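You operate a simulated robot arm through the tools that you are given. There is no shell and no other tool. Be economical: measure what you need, move in short steps, check, and stop when the job is done.

You are at the controls of a simulated robot arm. One attempt, no reset.

JOB
Flake the oats thick into the flaker's beaker and stop the flaker.
Fine: run it till the canister is empty, spill none; the flaker slide stays on thick.

Only the result counts: the job must be done as asked and must still hold three seconds after the hand-in. Knocking over, shifting, dropping, spilling or breaking anything else fails it.

ROBOT AND FRAMES
A 6-joint arm with a two-finger parallel gripper, fixed in place. Base frame: the origin is at the foot of the arm, x ahead of it, y to its left, z up; the work surface is at about z = 900. Lengths are in mm, angles in degrees, forces in N, time in s.
With the tool pointing down near the work surface it reaches from about 240 to 640 mm from the base axis. Its first joint turns from -66.0 to 66.0 degrees. Payload 2.7 kg.
Tool frame: the origin (TCP) lies between the finger pads and is the grasp point; the fingertips stand 23 mm ahead of it; z points along the fingers, y is the line along which they close. The gripper opens to 94 mm. The fingers are 38 mm wide and 10 mm thick; the gripper's body (54 by 96 mm) begins 39 mm behind the TCP.
Orientation is told as [roll, pitch, yaw] about the base's x, y, z axes, in that order, counted from this pose: with the fingers straight down and closing along the base's y, the tool's x points along the base's -x, its y along +y and its z along -z.

CONTROLS
- The arm moves only by the tool step_arm. Its argument "plan" is a list of rows, each a list of 2 entries, a list of its own where there are three numbers: the shift along the tool's x, y, z in units of 25 mm (1.0 is 25 mm), then the turn, a rotation vector about the tool's x, y, z in units of 5 degrees (1.0 is 5 degrees). In form: [[[x, y, z], [wx, wy, wz]], ...]. A call has 1 to 10 rows; each row shifts and turns the commanded pose from where the row before left it, along the tool's axes as they then stand. "jaw" is the gripper command, from -1 (fully open) to 1 (shut), values between in proportion, set as the call begins (left out, the last holds). A call with a number of a shift or a turn outside -1 to 1 is refused whole. Each row takes 0.2 s and may step no farther than 50 mm and 8.6 degrees from the row before; otherwise, or with a gripper value out of range, the whole call is refused. A pose out of reach is approached as far as the arm can. The call stops where the force on the tool passes 40 N (or 10 N more than at its start, if that is more) or the arm is blocked; 0.2 s more then pass. The fingers move at their own pace (about 45 mm/s each) and stop on an object; they squeeze with about 24 N. The grip force told is the motor's: it shows also when the fingers shut on nothing. Time passes only in rows, and 0.2 s behind the last, so rows that do not move let the fingers close. The reply holds the time, the measured pose of the TCP, the force on the tool along the base axes, the opening and the grip force, in the units named above and with some noise, with the torque about the TCP (base axes, N m) and any sound that the robot's microphone picked up, and new pictures: "show" is both (left out), scene, wrist or none.
- Cameras (640 x 400 px; columns grow to the right, rows downward): "scene" is fixed at [94.5, -447.5, 1412.5]; the picture's right is [0.58, -0.82, 0.00], its down [-0.41, -0.29, -0.87] and it looks along [0.71, 0.50, -0.50] (base axes); focal length 239 px, centre (320, 200). "wrist" rides on the gripper at [86, 16, -75] in the tool frame; the picture's right is [-0.18, 0.98, 0.00], its down [-0.58, -0.11, -0.81] and it looks along [-0.79, -0.15, 0.59] (tool axes); focal length 243 px, centre (320, 200). There is no depth. A picture from a camera that has moved, and an enlarged one, comes with that camera's place and axes in the base frame and with its lens.
- enlarge(camera, box): a new picture of the part [left, top, right, bottom] of that camera's present view, enlarged. No time passes.
- finish_job(): hands the job in; it is judged then, once.

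Work in short steps. Places have to be worked out from the pictures, the camera data and where the tool is seen: move nearer, look again, correct. Check each grasp and each placing, and mend what went wrong. You have 120 turns and 200 pictures in all, those below and enlarged ones among them. Open the gripper and draw the arm clear of the work before you hand the job in, unless the task says otherwise; then end with one line.

The tools are called after "Request:" as name(argument=value, ...) on one line, values as JSON. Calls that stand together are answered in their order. step_arm: Moves the arm, as the interface text tells. Its arguments: {"type":"object","properties":{"plan":{"type":"array","items":{"type":"array"}},"jaw":{"type":"number"},"show":{"type":"string","enum":["both","scene","wrist","none"]}},"required":["plan"]} The other tools are called the same way: enlarge (camera, box) takes an enlarged picture of a part of a camera's view; finish_job () hands the job in.

At the start:

```text
t: 0.0
position: [304.5, -189.7, 1311.2]
tcp_rot: [0.0, -0.1, 0.0]
force: [0.0, -0.3, 0.8]
wrist_torque: [-0.04, 0.0, 0.02]
width: 94.0
finger_force: 0.1
```

scene: 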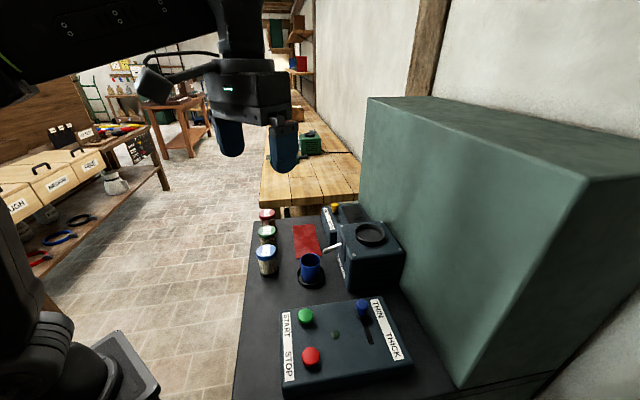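
wrist: 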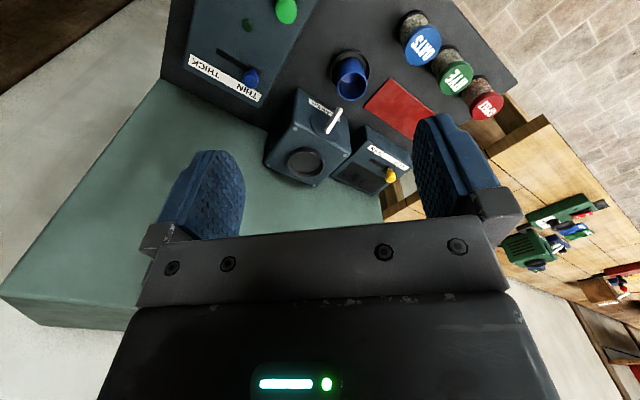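

I start by looking closer at the machine and the canisters.

Request:
enlarge(camera="scene", box=[230, 190, 430, 315])

Request:
enlarge(camera="scene", box=[260, 280, 430, 390])

Request:
enlarge(camera="wrist", box=[160, 0, 520, 220])

```text
3.20 times, centred on (330, 252) of scene
camera zoom: at [94.5, -447.5, 1412.5], right [0.58, -0.82, 0.0], down [-0.41, -0.29, -0.87], along [0.71, 0.5, -0.5], focal length 763 px, centre (288, 32)
```

zoom: 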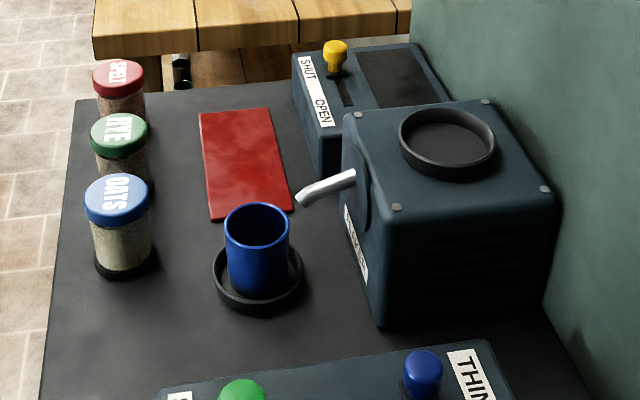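

```text
3.64 times, centred on (345, 335) of scene
camera zoom: at [94.5, -447.5, 1412.5], right [0.58, -0.82, 0.0], down [-0.41, -0.29, -0.87], along [0.71, 0.5, -0.5], focal length 868 px, centre (229, -291)
```

zoom: 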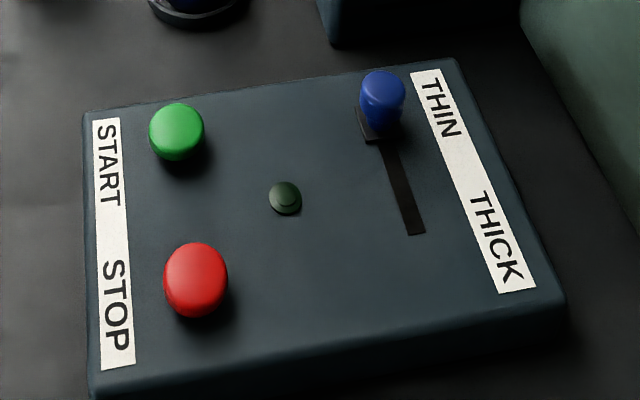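

```text
1.78 times, centred on (340, 110) of wrist
camera zoom: at [218.7, -173.3, 1385.1], right [0.18, 0.98, 0.0], down [0.58, -0.11, 0.81], along [0.79, -0.15, -0.59], focal length 431 px, centre (284, 360)
```

zoom: 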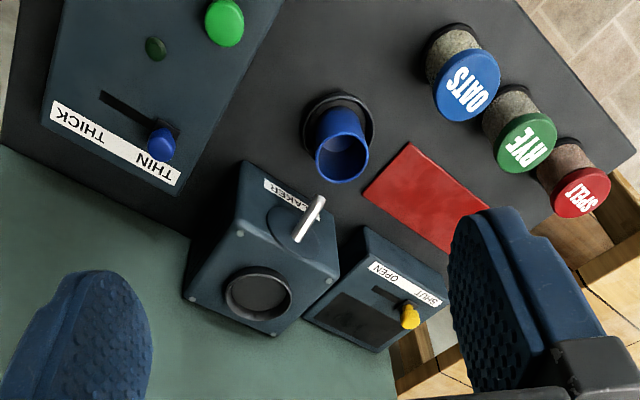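

Objects seem laid out on a bench turned about 45°. I'll move the camera nearer to inspect flaker and canisters.

Request:
step_arm(plan=[[[0, 0, 1], [0, 0, 0]], [[0, 0, 1], [0, 0, 0]], [[0, 1, 0.5], [0, 0, 0]], [[0, 1, 0], [0, 0, 0]], [[0, 0, 0], [0, 0, 0]]], jaw=-1, show="wrist")

```text
t: 1.2
position: [304.1, -138.9, 1248.1]
tcp_rot: [0.0, -0.1, 0.0]
force: [0.5, -0.9, -0.3]
wrist_torque: [0.03, 0.0, 0.01]
width: 93.8
finger_force: 0.0
camera wrist: at [219.3, -122.2, 1322.3], right [0.18, 0.98, 0.0], down [0.58, -0.11, 0.81], along [0.79, -0.15, -0.59], focal length 243 px, centre (320, 200)
```

wrist: 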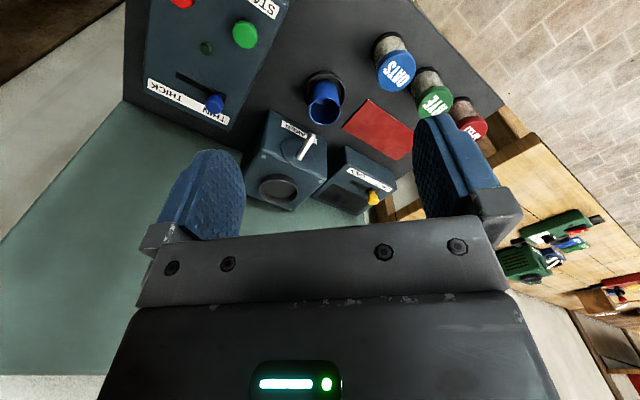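

Request:
enlarge(camera="wrist", box=[230, 60, 400, 220])

Request:
enlarge(camera="wrist", box=[360, 20, 500, 140])

```text
2.50 times, centred on (315, 140) of wrist
camera zoom: at [219.3, -122.2, 1322.3], right [0.18, 0.98, 0.0], down [0.58, -0.11, 0.81], along [0.79, -0.15, -0.59], focal length 606 px, centre (332, 350)
```

zoom: 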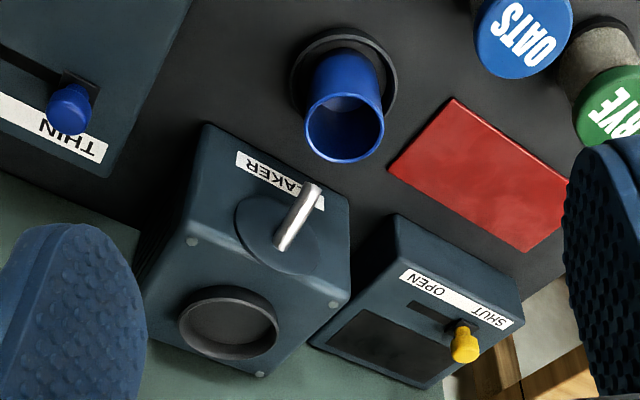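

```text
3.33 times, centred on (430, 80) of wrist
camera zoom: at [219.3, -122.2, 1322.3], right [0.18, 0.98, 0.0], down [0.58, -0.11, 0.81], along [0.79, -0.15, -0.59], focal length 809 px, centre (-47, 600)
```

zoom: 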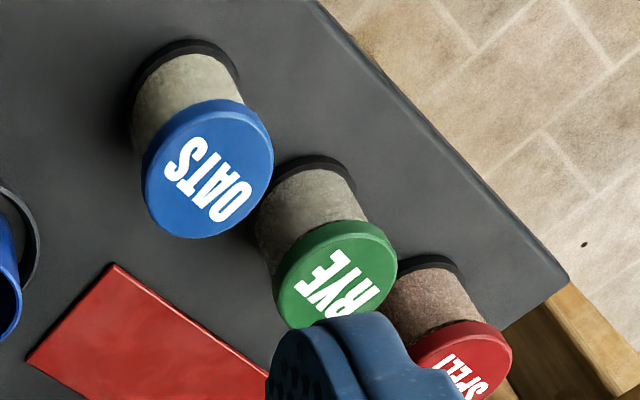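

I'll get lower to see the canister's side profile and the flaker's socket.

Request:
step_arm(plan=[[[0.6, 1, 1], [0, 0, 0]], [[0.6, 1, 1], [0, 0, 0]], [[0.6, 1, 1], [0, 0, 0]], [[0, 0.5, 1], [0, 0, 0]], [[0, 0, 1], [0, 0, 0]], [[0, 0, 1], [0, 0, 0]], [[0, 0, 1], [0, 0, 0]], [[0, 0, 0], [0, 0, 0]]], show="wrist")

Request:
enlarge(camera="wrist", box=[120, 0, 480, 225])

```text
t: 3.0
position: [258.7, -52.9, 1071.0]
tcp_rot: [0.1, -0.1, 0.0]
force: [-0.1, -0.7, 0.0]
wrist_torque: [0.01, 0.0, -0.03]
width: 94.0
finger_force: 0.1
camera wrist: at [173.8, -36.2, 1146.7], right [0.18, 0.98, 0.0], down [0.58, -0.11, 0.81], along [0.79, -0.15, -0.59], focal length 243 px, centre (320, 200)
```

wrist: 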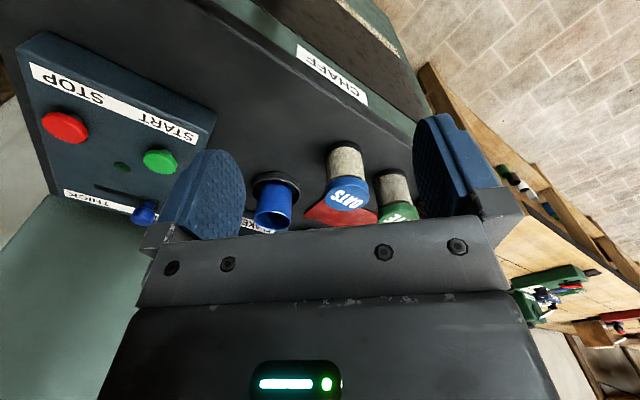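

```text
1.78 times, centred on (300, 112) of wrist
camera zoom: at [173.8, -36.2, 1146.7], right [0.18, 0.98, 0.0], down [0.58, -0.11, 0.81], along [0.79, -0.15, -0.59], focal length 431 px, centre (356, 356)
```

zoom: 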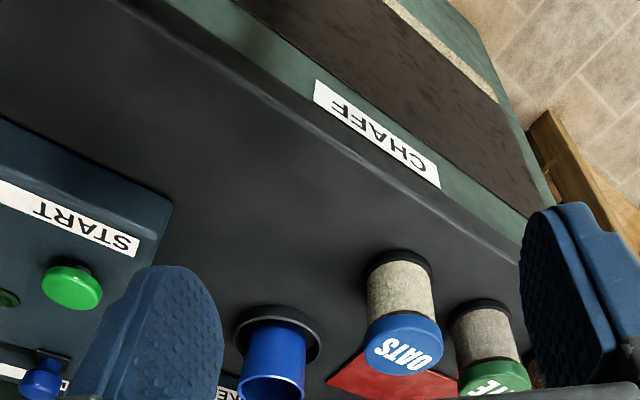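

There's a chaff bin at the front edge. I'll turn the wrist to look square at the flaker and the SHUT/OPEN box.

Request:
step_arm(plan=[[[-1, 0.6, -1], [0, 0, 1]], [[-1, 0.6, -1], [0, 0, 1]], [[-0.8, 0, -0.4], [0, 0, 1]], [[0, 0, 0], [0, 0, 1]], [[0, 0, 0], [0, 0, 1]], [[0, 0, 0], [0, 0, 1]], [[0, 0, 0], [0, 0, 1]], [[0, 0, 0], [0, 0, 1]], [[0, 0, 0], [0, 0, 1]], [[0, 0, 0], [0, 0, 0]]], show="wrist")

Request:
enlarge(camera="wrist", box=[160, 0, 520, 225])

```text
t: 5.2
position: [328.9, -28.4, 1132.8]
tcp_rot: [0.1, -0.1, -45.1]
force: [0.2, -0.3, -0.4]
wrist_torque: [0.02, 0.03, 0.01]
width: 94.0
finger_force: 0.1
camera wrist: at [281.6, 44.8, 1207.4], right [0.83, 0.56, 0.0], down [0.33, -0.49, 0.81], along [0.46, -0.67, -0.59], focal length 243 px, centre (320, 200)
```

wrist: 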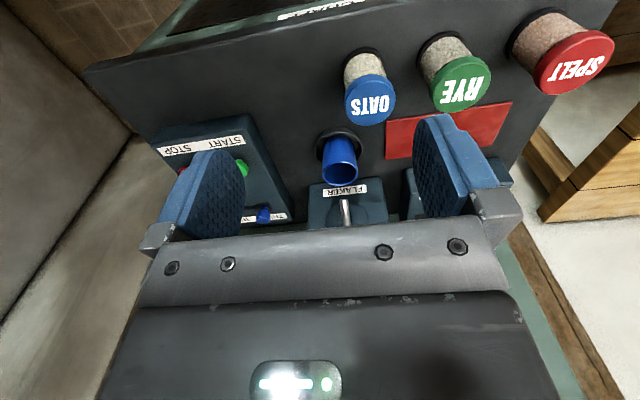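

```text
1.78 times, centred on (340, 112) of wrist
camera zoom: at [281.6, 44.8, 1207.4], right [0.83, 0.56, 0.0], down [0.33, -0.49, 0.81], along [0.46, -0.67, -0.59], focal length 431 px, centre (284, 356)
```

zoom: 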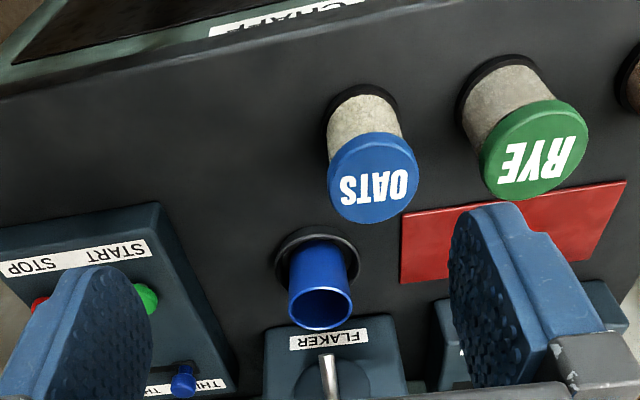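

Request:
step_arm(plan=[[[-0.85, 0.1, -0.87], [0, 0, 0]], [[-0.85, 0.1, -0.87], [0, 0, 0]], [[-0.85, 0.1, -0.87], [0, 0, 0]], [[-0.85, 0.1, -0.87], [0, 0, 0]], [[-0.85, 0.1, -0.5], [0, 0, 0]], [[-0.85, 0.1, 0], [0, 0, 0]], [[0, 0, 0], [0, 0, 0]]], show="wrist")

Request:
enlarge(camera="wrist", box=[160, 0, 520, 225])

```text
t: 6.8
position: [431.9, -108.6, 1233.1]
tcp_rot: [0.0, -0.2, -45.0]
force: [-0.7, 0.3, -1.1]
wrist_torque: [-0.02, 0.01, -0.01]
width: 93.8
finger_force: 0.0
camera wrist: at [382.2, -35.0, 1307.8], right [0.82, 0.57, 0.0], down [0.33, -0.49, 0.81], along [0.46, -0.67, -0.59], focal length 243 px, centre (320, 200)
```

wrist: 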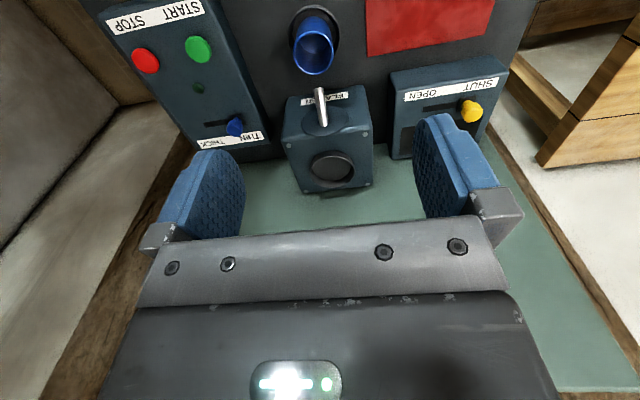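

```text
1.78 times, centred on (340, 112) of wrist
camera zoom: at [382.2, -35.0, 1307.8], right [0.82, 0.57, 0.0], down [0.33, -0.49, 0.81], along [0.46, -0.67, -0.59], focal length 431 px, centre (284, 356)
```

zoom: 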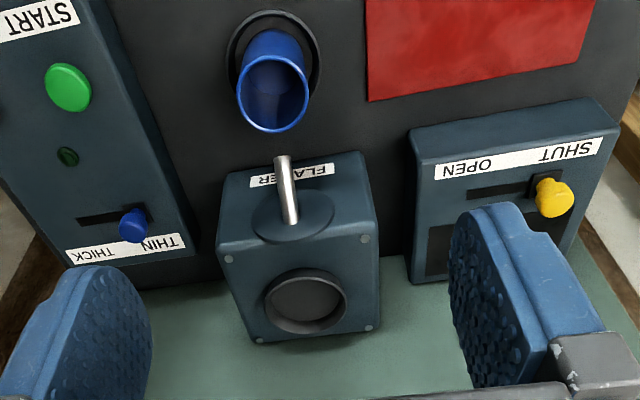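

The canister seat is the ring atop the flaker. First I'll set the slide: go above the blue knob at about (416,-338).

Request:
step_arm(plan=[[[-0.755, -0.865, 0.8], [0, 0, 0]], [[-0.755, -0.865, 0.8], [0, 0, 0]], [[-0.755, -0.865, 0.8], [0, 0, 0]], [[-0.755, -0.865, 0.8], [0, 0, 0]], [[-0.755, -0.865, 0.8], [0, 0, 0]], [[-0.755, -0.865, 0.8], [0, 0, 0]], [[-0.755, -0.865, 0.8], [0, 0, 0]], [[-0.755, -0.865, 0.8], [0, 0, 0]], [[0, 0, 0], [0, 0, 0]]])

```text
t: 8.8
position: [416.5, -336.6, 1072.4]
tcp_rot: [0.1, -0.1, -45.0]
force: [0.4, -0.5, -0.1]
wrist_torque: [-0.02, -0.02, -0.02]
width: 93.9
finger_force: 0.0
camera wrist: at [367.4, -263.9, 1147.2], right [0.82, 0.57, 0.0], down [0.33, -0.49, 0.81], along [0.46, -0.67, -0.59], focal length 243 px, centre (320, 200)
```

scene: 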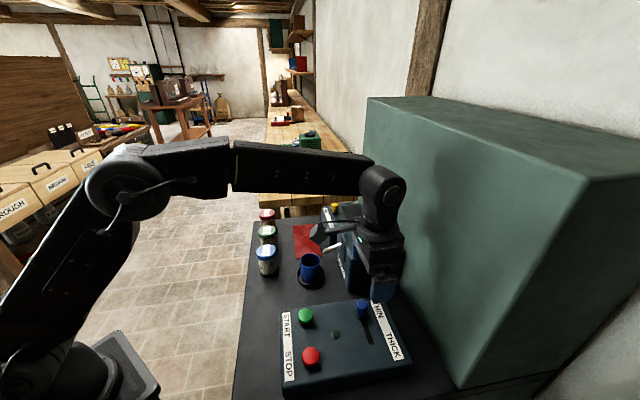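
wrist: 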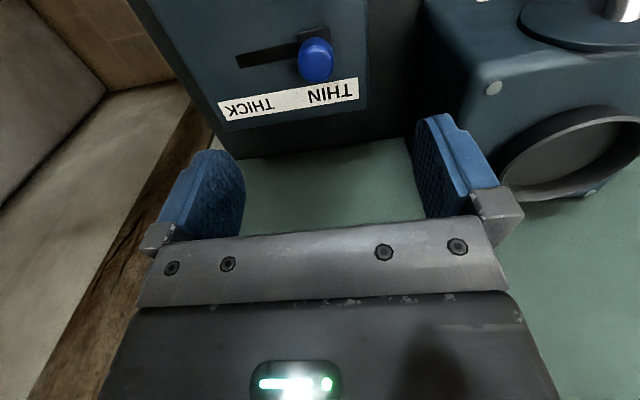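

The knob is under the TCP. I narrow the jaws and come down around it, fingers ahead and behind it along the slot.

Request:
step_arm(plan=[[[0, 0, 1], [0, 0, 0]], [[0, 0, 1], [0, 0, 0]], [[0, 0, 1], [0, 0, 0]], [[0, 0, 1], [0, 0, 0]], [[0, 0, 0], [0, 0, 0]]], jaw=-0.2)

Request:
enlarge(camera="scene", box=[280, 240, 440, 390])

```text
t: 10.0
position: [416.2, -336.4, 973.6]
tcp_rot: [0.1, -0.1, -45.0]
force: [0.0, 0.2, -0.7]
wrist_torque: [0.01, 0.04, 0.02]
width: 56.6
finger_force: 0.1
camera wrist: at [366.9, -263.7, 1047.5], right [0.82, 0.57, 0.0], down [0.33, -0.49, 0.81], along [0.46, -0.67, -0.59], focal length 243 px, centre (320, 200)
```

scene: 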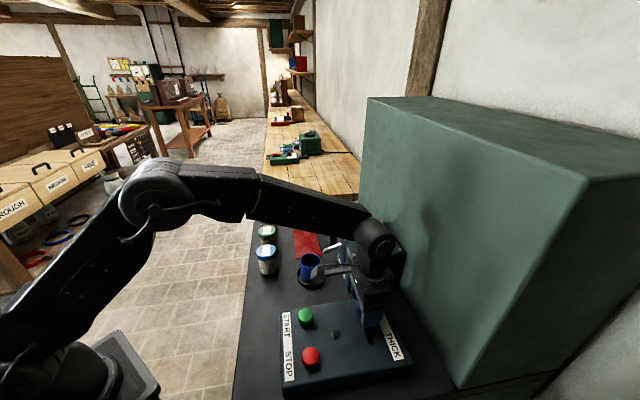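
wrist: 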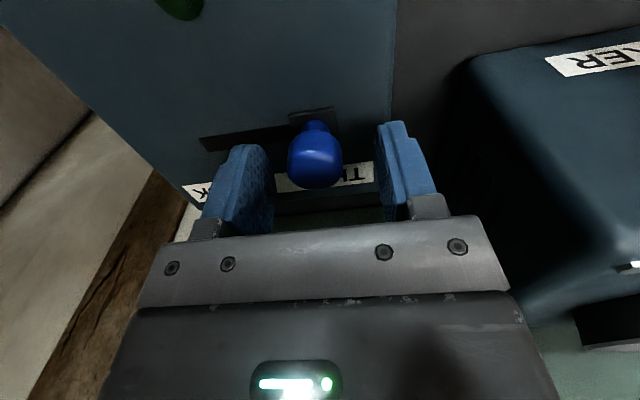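

```text
2.67 times, centred on (360, 315) of scene
camera zoom: at [94.5, -447.5, 1412.5], right [0.58, -0.82, 0.0], down [-0.41, -0.29, -0.87], along [0.71, 0.5, -0.5], focal length 636 px, centre (213, -107)
```

zoom: 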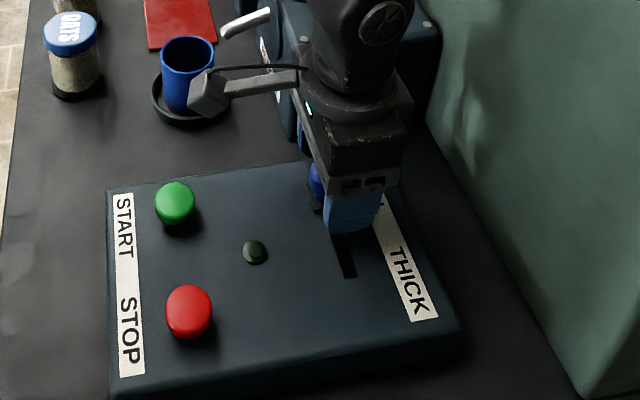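

Request:
step_arm(plan=[[[0, 0, 0.5], [0, 0, 0]], [[0, 0, 0], [0, 0, 0]], [[0, 0, 0], [0, 0, 0]], [[0, 0, 0], [0, 0, 0]]], jaw=0.5, show="wrist")

```text
t: 11.0
position: [415.8, -338.4, 963.0]
tcp_rot: [0.1, -0.5, -44.9]
force: [-3.5, -4.4, 29.7]
wrist_torque: [0.1, 0.56, 0.22]
width: 28.7
finger_force: 6.4
camera wrist: at [367.2, -264.4, 1037.3], right [0.82, 0.57, 0.0], down [0.33, -0.48, 0.81], along [0.46, -0.67, -0.58], focal length 243 px, centre (320, 200)
```

wrist: 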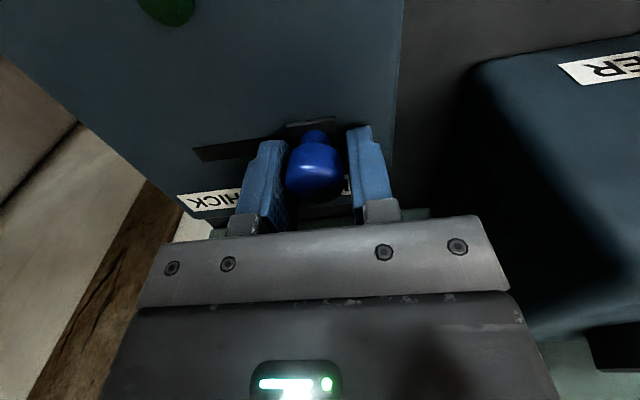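

Fingertips touch the panel; I lift 4 mm, then drag the knob along the slot toward THICK.

Request:
step_arm(plan=[[[0, 0, -0.16], [0, 0, 0]], [[0, 0, 0], [0, 0, 0]], [[0, -0.4, 0], [0, 0, 0]], [[0, -0.4, 0], [0, 0, 0]], [[0, -0.4, 0], [0, 0, 0]], [[0, -0.4, 0], [0, 0, 0]], [[0, 0, 0], [0, 0, 0]]], jaw=0.5, show="wrist")

```text
t: 11.9
position: [412.1, -338.1, 962.8]
tcp_rot: [0.9, 0.0, -44.8]
force: [4.4, 2.8, -1.2]
wrist_torque: [0.22, 0.01, -0.06]
width: 25.5
finger_force: 45.2
stopped in row 4: the force on the tool passed its limit at 47 N (the readings are from after the stop); the commanded pose is now the measured one
camera wrist: at [363.0, -266.7, 1038.4], right [0.82, 0.57, 0.02], down [0.33, -0.49, 0.81], along [0.47, -0.66, -0.59], focal length 243 px, centre (320, 200)
```

wrist: 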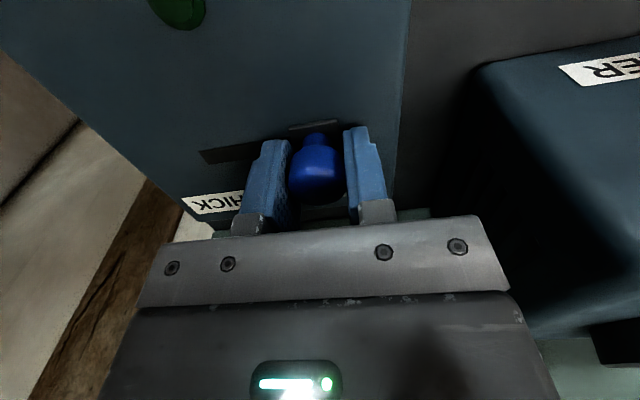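

The drag met resistance, perhaps the fingertips scraping the panel. I rise a few mm and loosen slightly, then push again.

Request:
step_arm(plan=[[[0, 0, -0.2], [0, 0, 0]], [[0, 0, 0], [0, 0, 0]]], jaw=0.3, show="none")

Request:
step_arm(plan=[[[0, -0.3, 0], [0, 0, 0]], [[0, -0.3, 0], [0, 0, 0]], [[0, -0.3, 0], [0, 0, 0]], [[0, -0.3, 0], [0, 0, 0]]], jaw=0.3, show="wrist")

```text
t: 12.5
position: [412.3, -339.2, 968.7]
tcp_rot: [0.8, -0.2, -44.9]
force: [-0.1, 0.2, -1.0]
wrist_torque: [-0.01, -0.03, 0.0]
width: 32.9
finger_force: 0.2
```

```text
t: 13.5
position: [389.8, -362.3, 967.1]
tcp_rot: [0.8, -0.1, -44.7]
force: [0.8, -0.4, -0.1]
wrist_torque: [-0.01, 0.02, 0.02]
width: 33.1
finger_force: 0.3
camera wrist: at [341.0, -288.9, 1042.8], right [0.82, 0.57, 0.01], down [0.33, -0.49, 0.81], along [0.46, -0.66, -0.59], focal length 243 px, centre (320, 200)
```

wrist: 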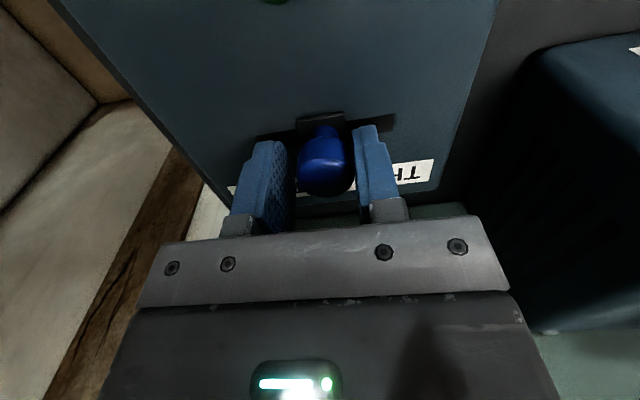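

It moves freely now. I continue toward THICK until it stops.

Request:
step_arm(plan=[[[0, -0.3, 0], [0, 0, 0]], [[0, -0.3, 0], [0, 0, 0]], [[0, -0.2, 0], [0, 0, 0]], [[0, -0.2, 0], [0, 0, 0]], [[0, -0.2, 0], [0, 0, 0]]], jaw=0.3, show="wrist")

```text
t: 14.7
position: [370.1, -380.9, 965.9]
tcp_rot: [0.9, -0.1, -44.8]
force: [-0.1, -0.5, 0.0]
wrist_torque: [0.01, -0.03, -0.02]
width: 32.7
finger_force: 0.0
camera wrist: at [320.2, -309.9, 1042.6], right [0.82, 0.57, 0.01], down [0.33, -0.49, 0.81], along [0.47, -0.66, -0.59], focal length 243 px, centre (320, 200)
```

wrist: 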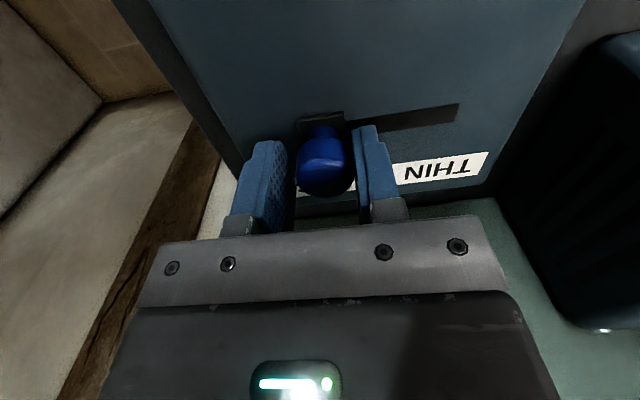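

Request:
step_arm(plan=[[[0, -0.2, 0], [0, 0, 0]], [[0, -0.2, 0], [0, 0, 0]], [[0, 0, 0], [0, 0, 0]]], show="wrist")

```text
t: 15.5
position: [366.1, -386.0, 968.2]
tcp_rot: [1.2, -0.1, -44.7]
force: [16.5, 21.6, 3.3]
wrist_torque: [0.07, -0.24, -0.08]
width: 45.1
finger_force: 13.4
camera wrist: at [315.3, -314.9, 1042.5], right [0.82, 0.57, 0.02], down [0.33, -0.5, 0.81], along [0.47, -0.66, -0.59], focal length 243 px, centre (320, 200)
```

wrist: 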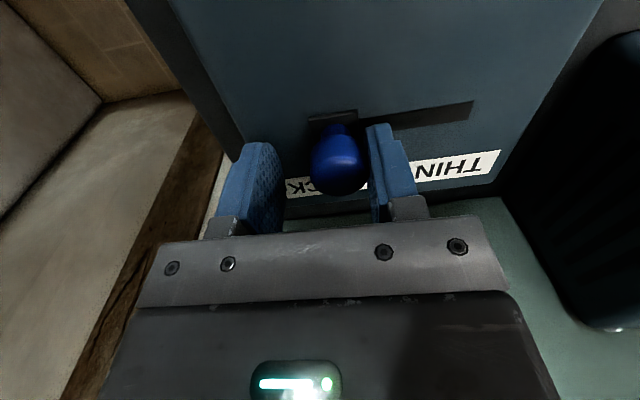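

The slide is at its end stop on THICK. I relieve the push, open, and rise straight up.

Request:
step_arm(plan=[[[0, 0.1, 0], [0, 0, 0]], [[0, 0, 0], [0, 0, 0]], [[0, 0, -1], [0, 0, 0]], [[0, 0, -1], [0, 0, 0]], [[0, 0, -1], [0, 0, 0]], [[0, 0, -1], [0, 0, 0]], [[0, 0, 0], [0, 0, 0]]], jaw=-0.3)

Request:
enlarge(camera="scene", box=[280, 240, 440, 390])

```text
t: 17.1
position: [363.1, -390.2, 1067.3]
tcp_rot: [0.8, -0.1, -44.8]
force: [-0.3, 0.4, -0.3]
wrist_torque: [-0.01, -0.01, -0.02]
width: 61.0
finger_force: 0.1
camera wrist: at [313.4, -316.4, 1142.9], right [0.82, 0.57, 0.01], down [0.33, -0.49, 0.81], along [0.46, -0.66, -0.59], focal length 243 px, centre (320, 200)
```

scene: 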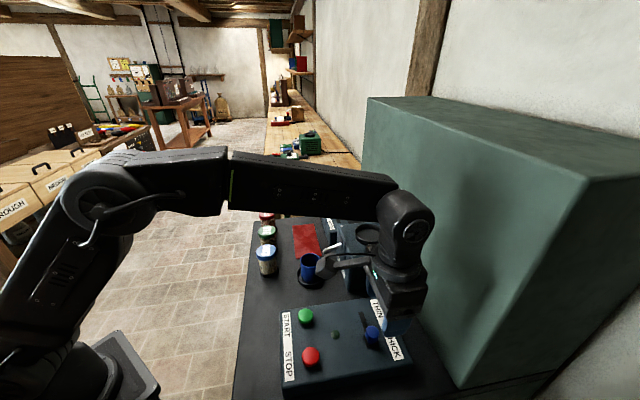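
wrist: 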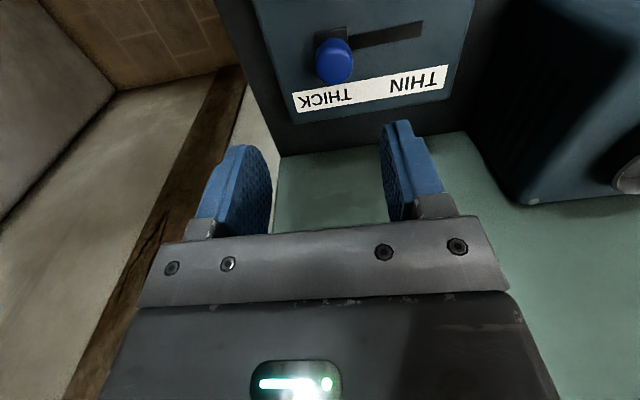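

```text
2.67 times, centred on (360, 315) of scene
camera zoom: at [94.5, -447.5, 1412.5], right [0.58, -0.82, 0.0], down [-0.41, -0.29, -0.87], along [0.71, 0.5, -0.5], focal length 636 px, centre (213, -107)
```

zoom: 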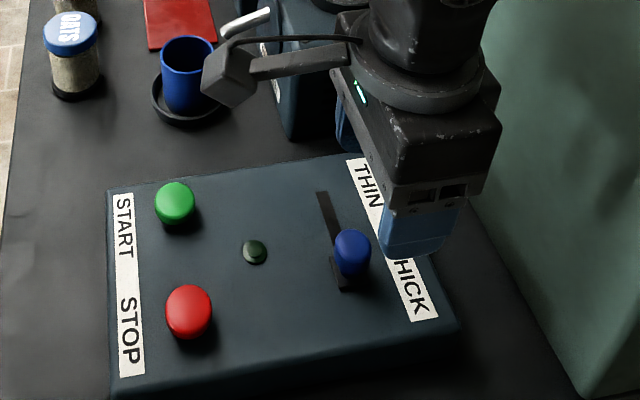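

Slide is on THICK. Now I move up for a close look at the ring on the flaker.

Request:
step_arm(plan=[[[0.35, 1, -0.7], [0, 0, 0]], [[0.35, 1, -0.7], [0, 0, 0]], [[0.35, 1, -0.7], [0, 0, 0]], [[0.35, 1, -0.7], [0, 0, 0]], [[0.35, 1, -0.7], [0, 0, 0]], [[0.35, 1, -0.7], [0, 0, 0]], [[0.35, 1, -0.3], [0, 0, 0]], [[0.35, 1, 0], [0, 0, 0]], [[0.35, 1, 0], [0, 0, 0]], [[0, 0, 0], [0, 0, 0]]], jaw=-1, show="wrist")

Request:
enlarge(camera="wrist", box=[220, 0, 480, 220])

```text
t: 19.3
position: [466.3, -172.7, 1183.3]
tcp_rot: [0.9, -0.1, -44.9]
force: [-0.3, 0.0, -0.6]
wrist_torque: [-0.01, 0.0, 0.02]
width: 94.1
finger_force: 0.0
camera wrist: at [415.5, -101.4, 1258.7], right [0.82, 0.57, 0.01], down [0.33, -0.49, 0.81], along [0.47, -0.66, -0.59], focal length 243 px, centre (320, 200)
```

wrist: 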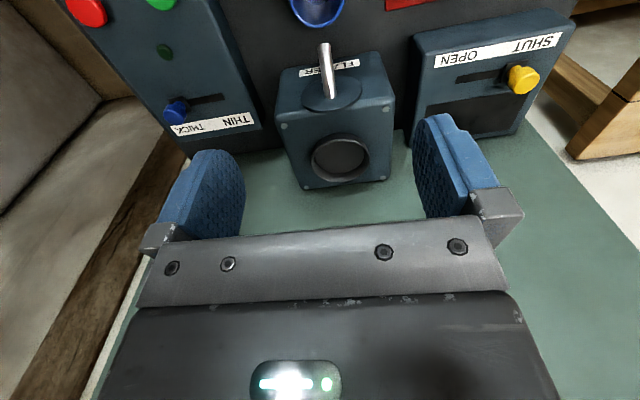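

```text
1.82 times, centred on (350, 110) of wrist
camera zoom: at [415.5, -101.4, 1258.7], right [0.82, 0.57, 0.01], down [0.33, -0.49, 0.81], along [0.47, -0.66, -0.59], focal length 441 px, centre (266, 364)
```

zoom: 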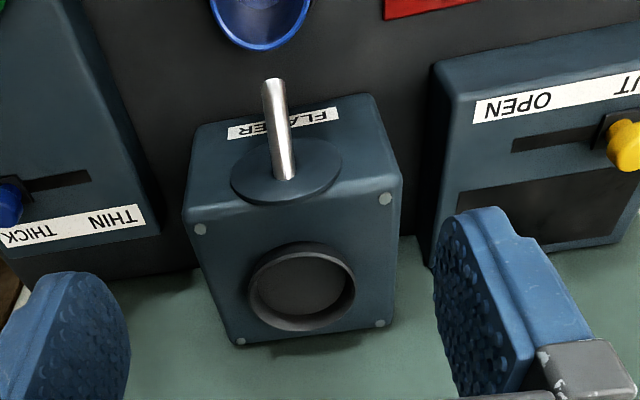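

Slide reads THICK, the ring is clear. I back off a bit to check where the spout's tip lies relative to the beaker.

Request:
step_arm(plan=[[[1, 0, 0], [0, 0, 0]], [[1, 0, 0], [0, 0, 0]], [[0, 0, 0], [0, 0, 0]]], show="none")

Request:
enlarge(camera="wrist", box=[240, 0, 440, 125])

```text
t: 20.1
position: [430.2, -137.7, 1183.7]
tcp_rot: [0.9, -0.1, -44.8]
force: [0.7, 0.5, 0.0]
wrist_torque: [0.02, -0.01, 0.0]
width: 94.2
finger_force: 0.0
```

```text
3.20 times, centred on (340, 62) of wrist
camera zoom: at [379.8, -66.1, 1258.7], right [0.82, 0.57, 0.01], down [0.33, -0.49, 0.81], along [0.47, -0.66, -0.59], focal length 776 px, centre (256, 640)
```

zoom: 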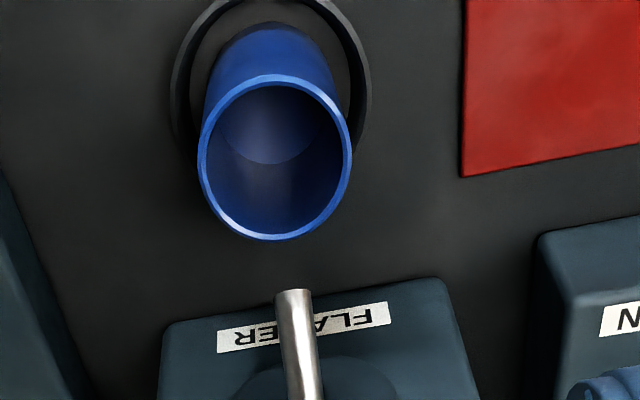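

Request:
enlarge(camera="scene", box=[245, 200, 315, 285])

```text
4.71 times, centred on (280, 242) of scene
camera zoom: at [94.5, -447.5, 1412.5], right [0.58, -0.82, 0.0], down [-0.41, -0.29, -0.87], along [0.71, 0.5, -0.5], focal length 1123 px, centre (508, 0)
```

zoom: 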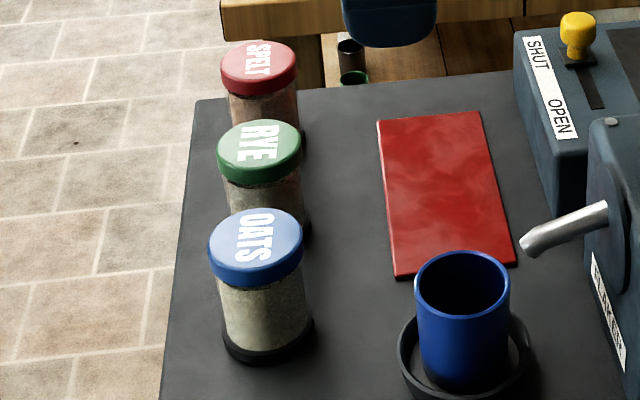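

The silver part is a down-curved spout above the beaker. Next the oats canister, at about (405,-47): I hover over it with jaws at 78 mm.

Request:
step_arm(plan=[[[0.656, 0.376, 0.5], [0, 0, 0]], [[0.656, 0.376, 0.8], [0, 0, 0]], [[0.656, 0.376, 0.9], [0, 0, 0]], [[0.656, 0.376, 0.9], [0, 0, 0]], [[0.656, 0.376, 0.9], [0, 0, 0]], [[0, 0, 0], [0, 0, 0]]], jaw=-0.66)

Request:
enlarge(camera="scene", box=[220, 170, 320, 285])

```text
t: 21.5
position: [405.7, -46.2, 1084.2]
tcp_rot: [0.9, 0.0, -44.8]
force: [0.4, -0.8, 0.4]
wrist_torque: [0.02, 0.0, -0.01]
width: 78.3
finger_force: 0.0
camera wrist: at [355.2, 26.3, 1158.5], right [0.82, 0.57, 0.02], down [0.33, -0.49, 0.81], along [0.47, -0.66, -0.59], focal length 243 px, centre (320, 200)
```

scene: 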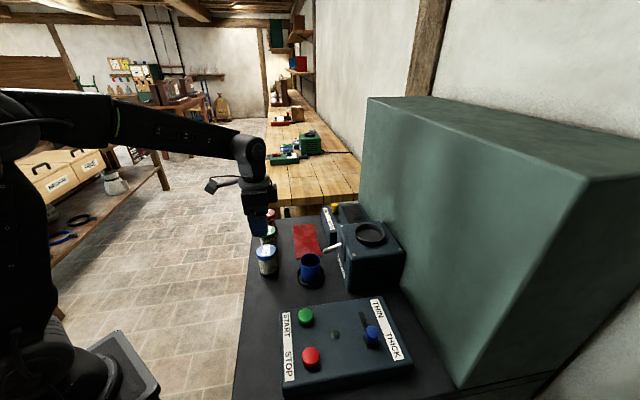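
wrist: 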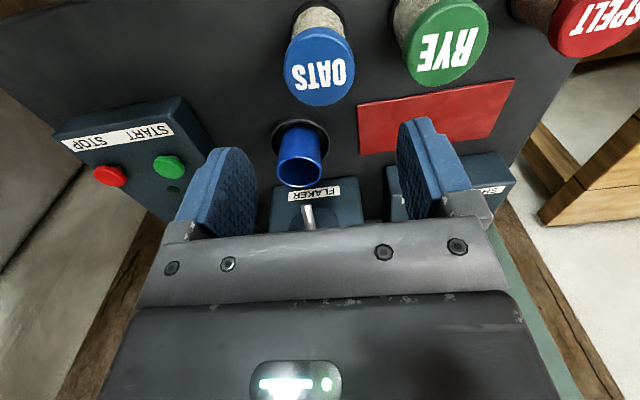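

```text
3.48 times, centred on (270, 228) of scene
camera zoom: at [94.5, -447.5, 1412.5], right [0.58, -0.82, 0.0], down [-0.41, -0.29, -0.87], along [0.71, 0.5, -0.5], focal length 830 px, centre (494, 104)
```

zoom: 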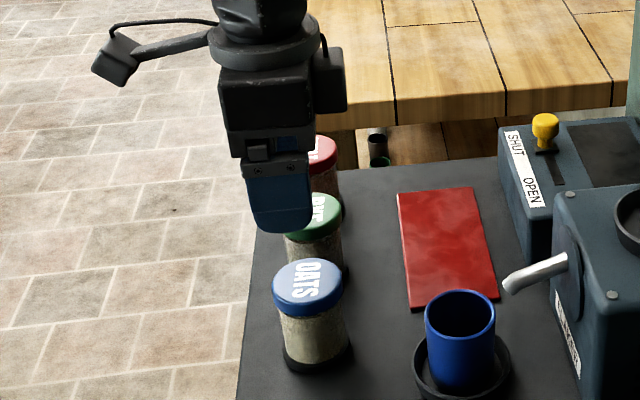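

Aligned within a couple of mm. I descend so the pads straddle the lid and upper body.

Request:
step_arm(plan=[[[0, 0.08, 1], [0, 0, 0]], [[0, 0, 1], [0, 0, 0]], [[0, 0, 1], [0, 0, 0]], [[0, 0, 1], [0, 0, 0]], [[0, 0, 0.6], [0, 0, 0]], [[0, 0, 0.6], [0, 0, 0]], [[0, 0, 0], [0, 0, 0]]])

Request:
enlarge(camera="scene", box=[220, 190, 320, 285])

```text
t: 23.1
position: [408.3, -43.8, 954.1]
tcp_rot: [0.9, -0.2, -44.8]
force: [-0.1, 0.0, 0.1]
wrist_torque: [0.0, 0.01, -0.03]
width: 78.1
finger_force: 0.0
camera wrist: at [358.7, 28.3, 1028.4], right [0.82, 0.57, 0.02], down [0.33, -0.49, 0.81], along [0.47, -0.66, -0.59], focal length 243 px, centre (320, 200)
```

scene: 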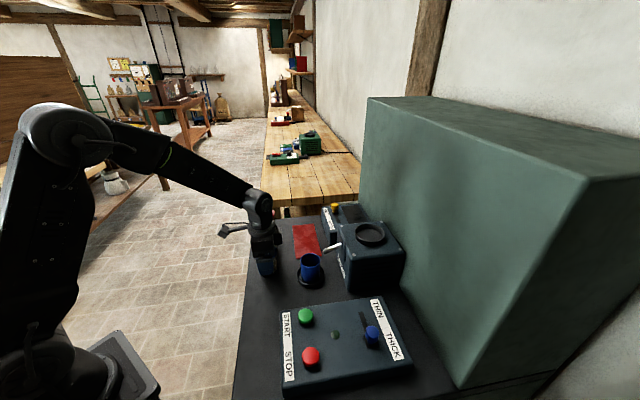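
wrist: 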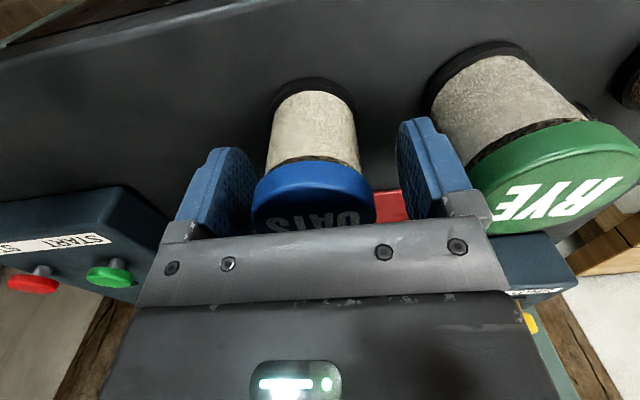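

```text
4.21 times, centred on (270, 238) of scene
camera zoom: at [94.5, -447.5, 1412.5], right [0.58, -0.82, 0.0], down [-0.41, -0.29, -0.87], along [0.71, 0.5, -0.5], focal length 1004 px, centre (530, 42)
```

zoom: 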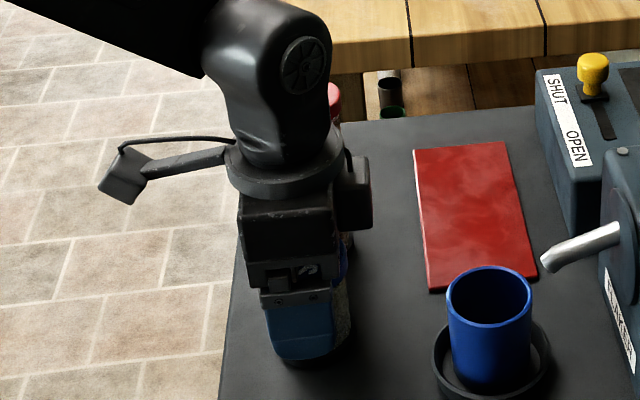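

Request:
step_arm(plan=[[[0, -0.12, 0], [0, 0, 0]], [[0, 0, 0], [0, 0, 0]], [[0, 0, 0], [0, 0, 0]], [[0, 0, 0], [0, 0, 0]]], jaw=1, show="wrist")

Request:
enlarge(camera="wrist", box=[180, 50, 480, 230])

```text
t: 24.1
position: [406.0, -45.3, 953.1]
tcp_rot: [0.8, -0.1, -44.8]
force: [-0.5, -0.9, 1.9]
wrist_torque: [-0.14, 0.13, -0.05]
width: 53.4
finger_force: 23.4
camera wrist: at [356.5, 26.2, 1028.4], right [0.82, 0.57, 0.01], down [0.33, -0.49, 0.81], along [0.47, -0.66, -0.59], focal length 243 px, centre (320, 200)
```

wrist: 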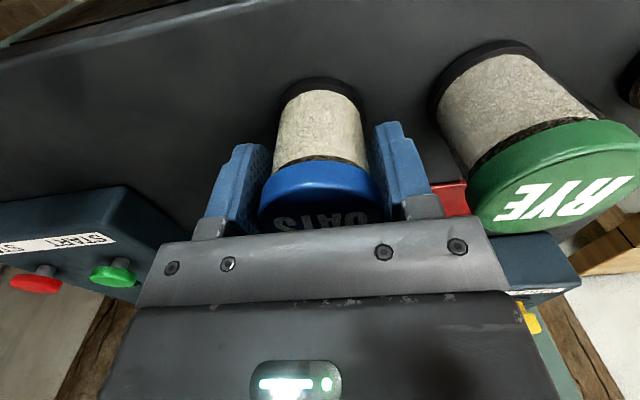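

```text
2.13 times, centred on (330, 140) of wrist
camera zoom: at [356.5, 26.2, 1028.4], right [0.82, 0.57, 0.01], down [0.33, -0.49, 0.81], along [0.47, -0.66, -0.59], focal length 518 px, centre (299, 328)
```

zoom: 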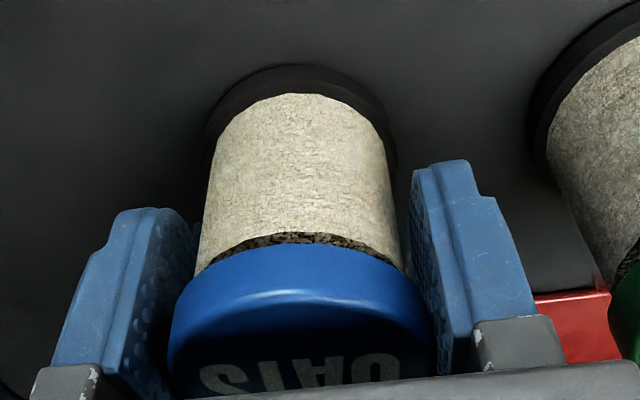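

The jaws hold the 53 mm lid. A slow small lift shows whether the whole canister follows.

Request:
step_arm(plan=[[[0, 0, -0.3], [0, 0, 0]], [[0, 0, -0.3], [0, 0, 0]], [[0, 0, -0.3], [0, 0, 0]], [[0, 0, 0], [0, 0, 0]]])

Request:
enlarge(camera="wrist", box=[180, 50, 480, 230])

Request:
enlarge(camera="scene", box=[230, 220, 300, 290])

```text
t: 25.1
position: [406.3, -46.1, 976.3]
tcp_rot: [0.8, 0.0, -44.8]
force: [-0.3, 0.8, -1.6]
wrist_torque: [-0.01, 0.0, -0.02]
width: 53.3
finger_force: 24.1
camera wrist: at [355.9, 25.8, 1050.9], right [0.82, 0.57, 0.01], down [0.33, -0.49, 0.81], along [0.46, -0.66, -0.59], focal length 243 px, centre (320, 200)
```

scene: 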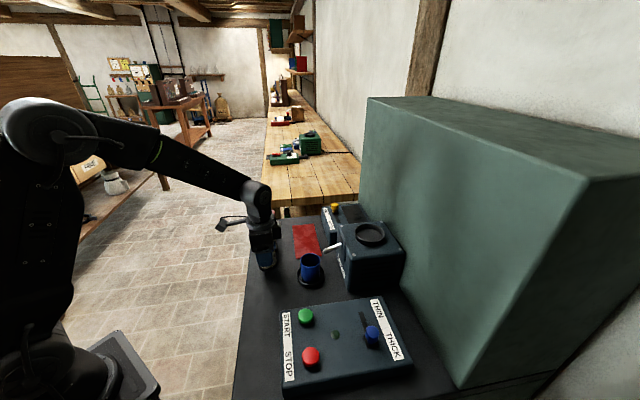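
wrist: 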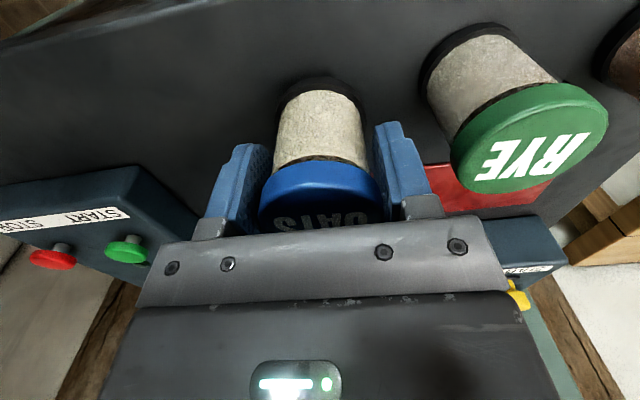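

```text
2.13 times, centred on (330, 140) of wrist
camera zoom: at [355.9, 25.8, 1050.9], right [0.82, 0.57, 0.01], down [0.33, -0.49, 0.81], along [0.46, -0.66, -0.59], focal length 518 px, centre (299, 328)
```

zoom: 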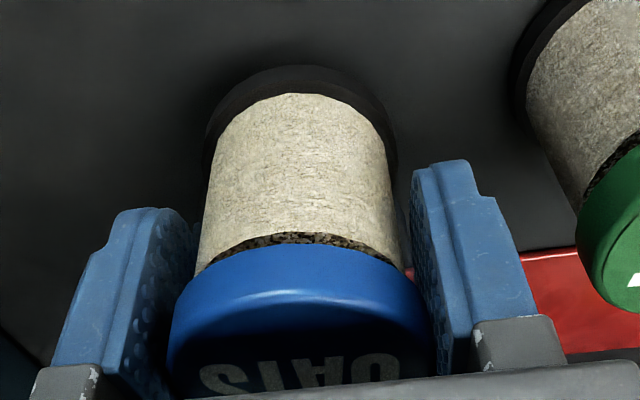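

```text
5.71 times, centred on (265, 255) of scene
camera zoom: at [94.5, -447.5, 1412.5], right [0.58, -0.82, 0.0], down [-0.41, -0.29, -0.87], along [0.71, 0.5, -0.5], focal length 1363 px, centre (634, -114)
```

zoom: 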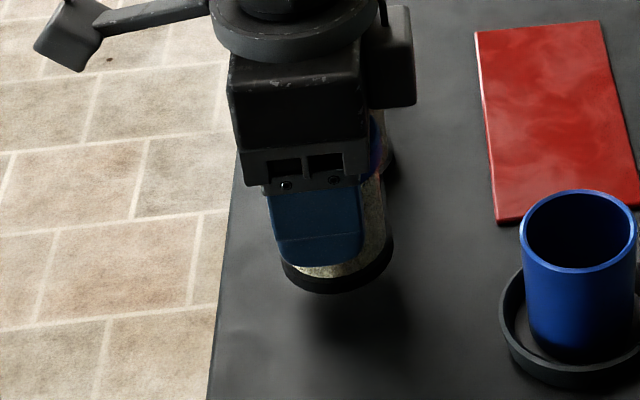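

The whole canister, foot included, comes up with the lid. I raise it and carry it upright toward the ring at about (574,-274).

Request:
step_arm(plan=[[[0, 0, -0.8], [0, 0, 0]], [[0, 0, -0.8], [0, 0, 0]], [[0, 0, -0.8], [0, 0, 0]], [[0, 0, -0.8], [0, 0, 0]], [[0, 0, -0.8], [0, 0, 0]], [[-0.5, -0.1, -0.6], [0, 0, 0]], [[-0.8, -0.15, -0.6], [0, 0, 0]], [[-0.8, -0.15, 0], [0, 0, 0]], [[-0.8, -0.15, 0], [0, 0, 0]], [[0, 0, 0], [0, 0, 0]]])

```text
t: 27.3
position: [446.4, -108.2, 1105.7]
tcp_rot: [0.8, -0.1, -44.8]
force: [0.0, -0.2, -1.5]
wrist_torque: [-0.01, 0.02, 0.0]
width: 53.4
finger_force: 24.0
camera wrist: at [396.1, -36.6, 1180.9], right [0.82, 0.57, 0.02], down [0.33, -0.49, 0.81], along [0.47, -0.66, -0.59], focal length 243 px, centre (320, 200)
```

scene: 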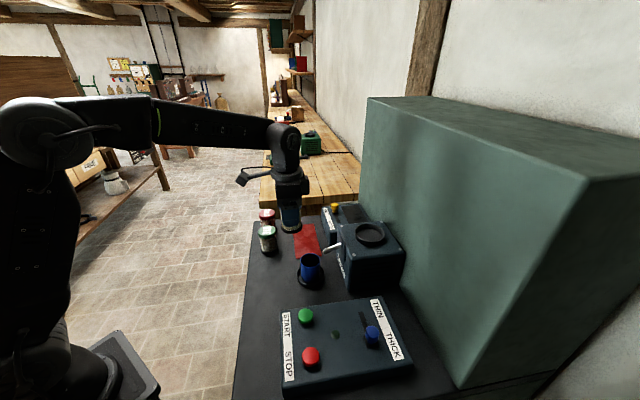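
wrist: 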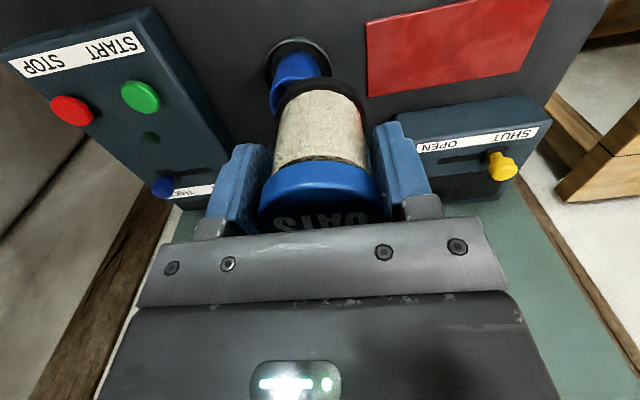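

Request:
step_arm(plan=[[[-0.9, -0.12, 0], [0, 0, 0]], [[-0.9, -0.12, 0], [0, 0, 0]], [[-0.9, -0.12, 0], [0, 0, 0]], [[-0.9, -0.12, 0], [0, 0, 0]], [[-0.9, -0.12, 0], [0, 0, 0]], [[-0.9, -0.12, 0], [0, 0, 0]], [[-0.9, -0.12, 0], [0, 0, 0]], [[-0.7, -0.12, 0], [0, 0, 0]], [[-0.7, -0.12, 0], [0, 0, 0]], [[0, 0, 0], [0, 0, 0]]])

Request:
enlarge(camera="scene", box=[310, 150, 430, 300])

Request:
enlarge(camera="wrist", box=[180, 0, 480, 230])

```text
t: 29.5
position: [548.9, -257.9, 1100.8]
tcp_rot: [0.8, 0.0, -44.9]
force: [-0.9, 0.3, -1.7]
wrist_torque: [0.01, -0.01, 0.03]
width: 53.6
finger_force: 24.0
out of reach, approached as far as the arm can: row 8, 9
camera wrist: at [498.6, -185.2, 1175.1], right [0.82, 0.57, 0.01], down [0.33, -0.49, 0.81], along [0.47, -0.66, -0.59], focal length 243 px, centre (320, 200)
```

scene: 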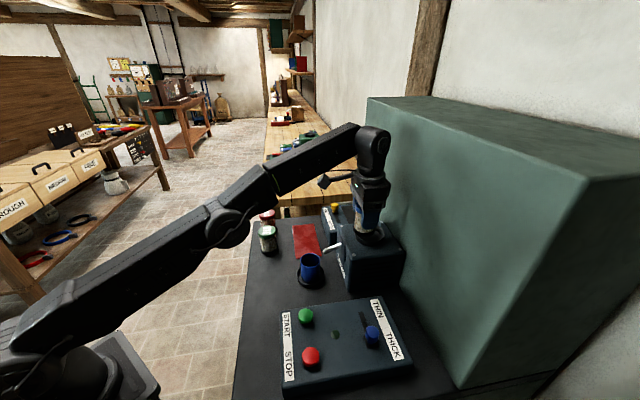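
wrist: 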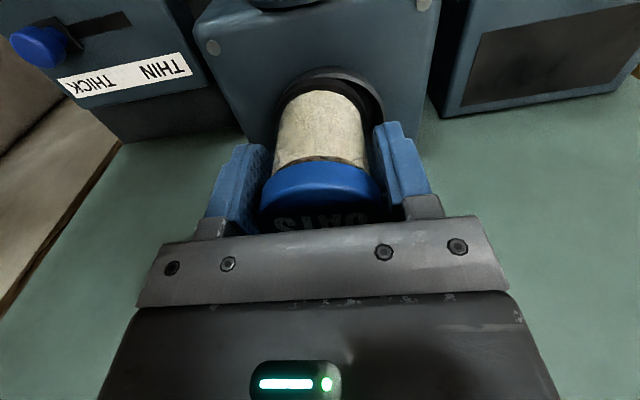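

```text
2.67 times, centred on (370, 225) of scene
camera zoom: at [94.5, -447.5, 1412.5], right [0.58, -0.82, 0.0], down [-0.41, -0.29, -0.87], along [0.71, 0.5, -0.5], focal length 636 px, centre (187, 133)
```

zoom: 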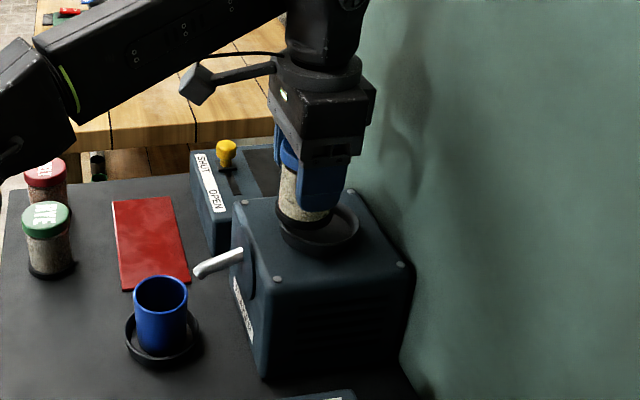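

```text
1.74 times, centred on (330, 115) of wrist
camera zoom: at [498.6, -185.2, 1175.1], right [0.82, 0.57, 0.01], down [0.33, -0.49, 0.81], along [0.47, -0.66, -0.59], focal length 422 px, centre (303, 348)
```

zoom: 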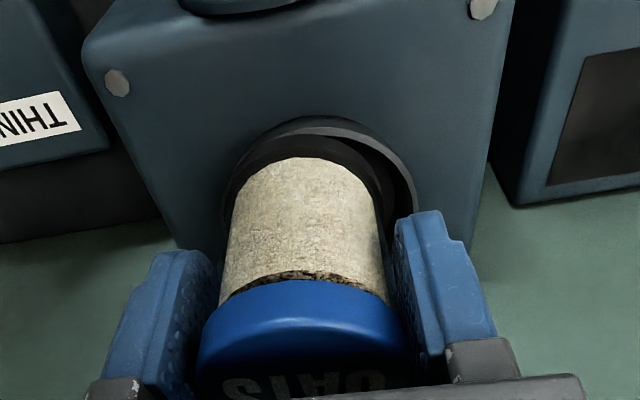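

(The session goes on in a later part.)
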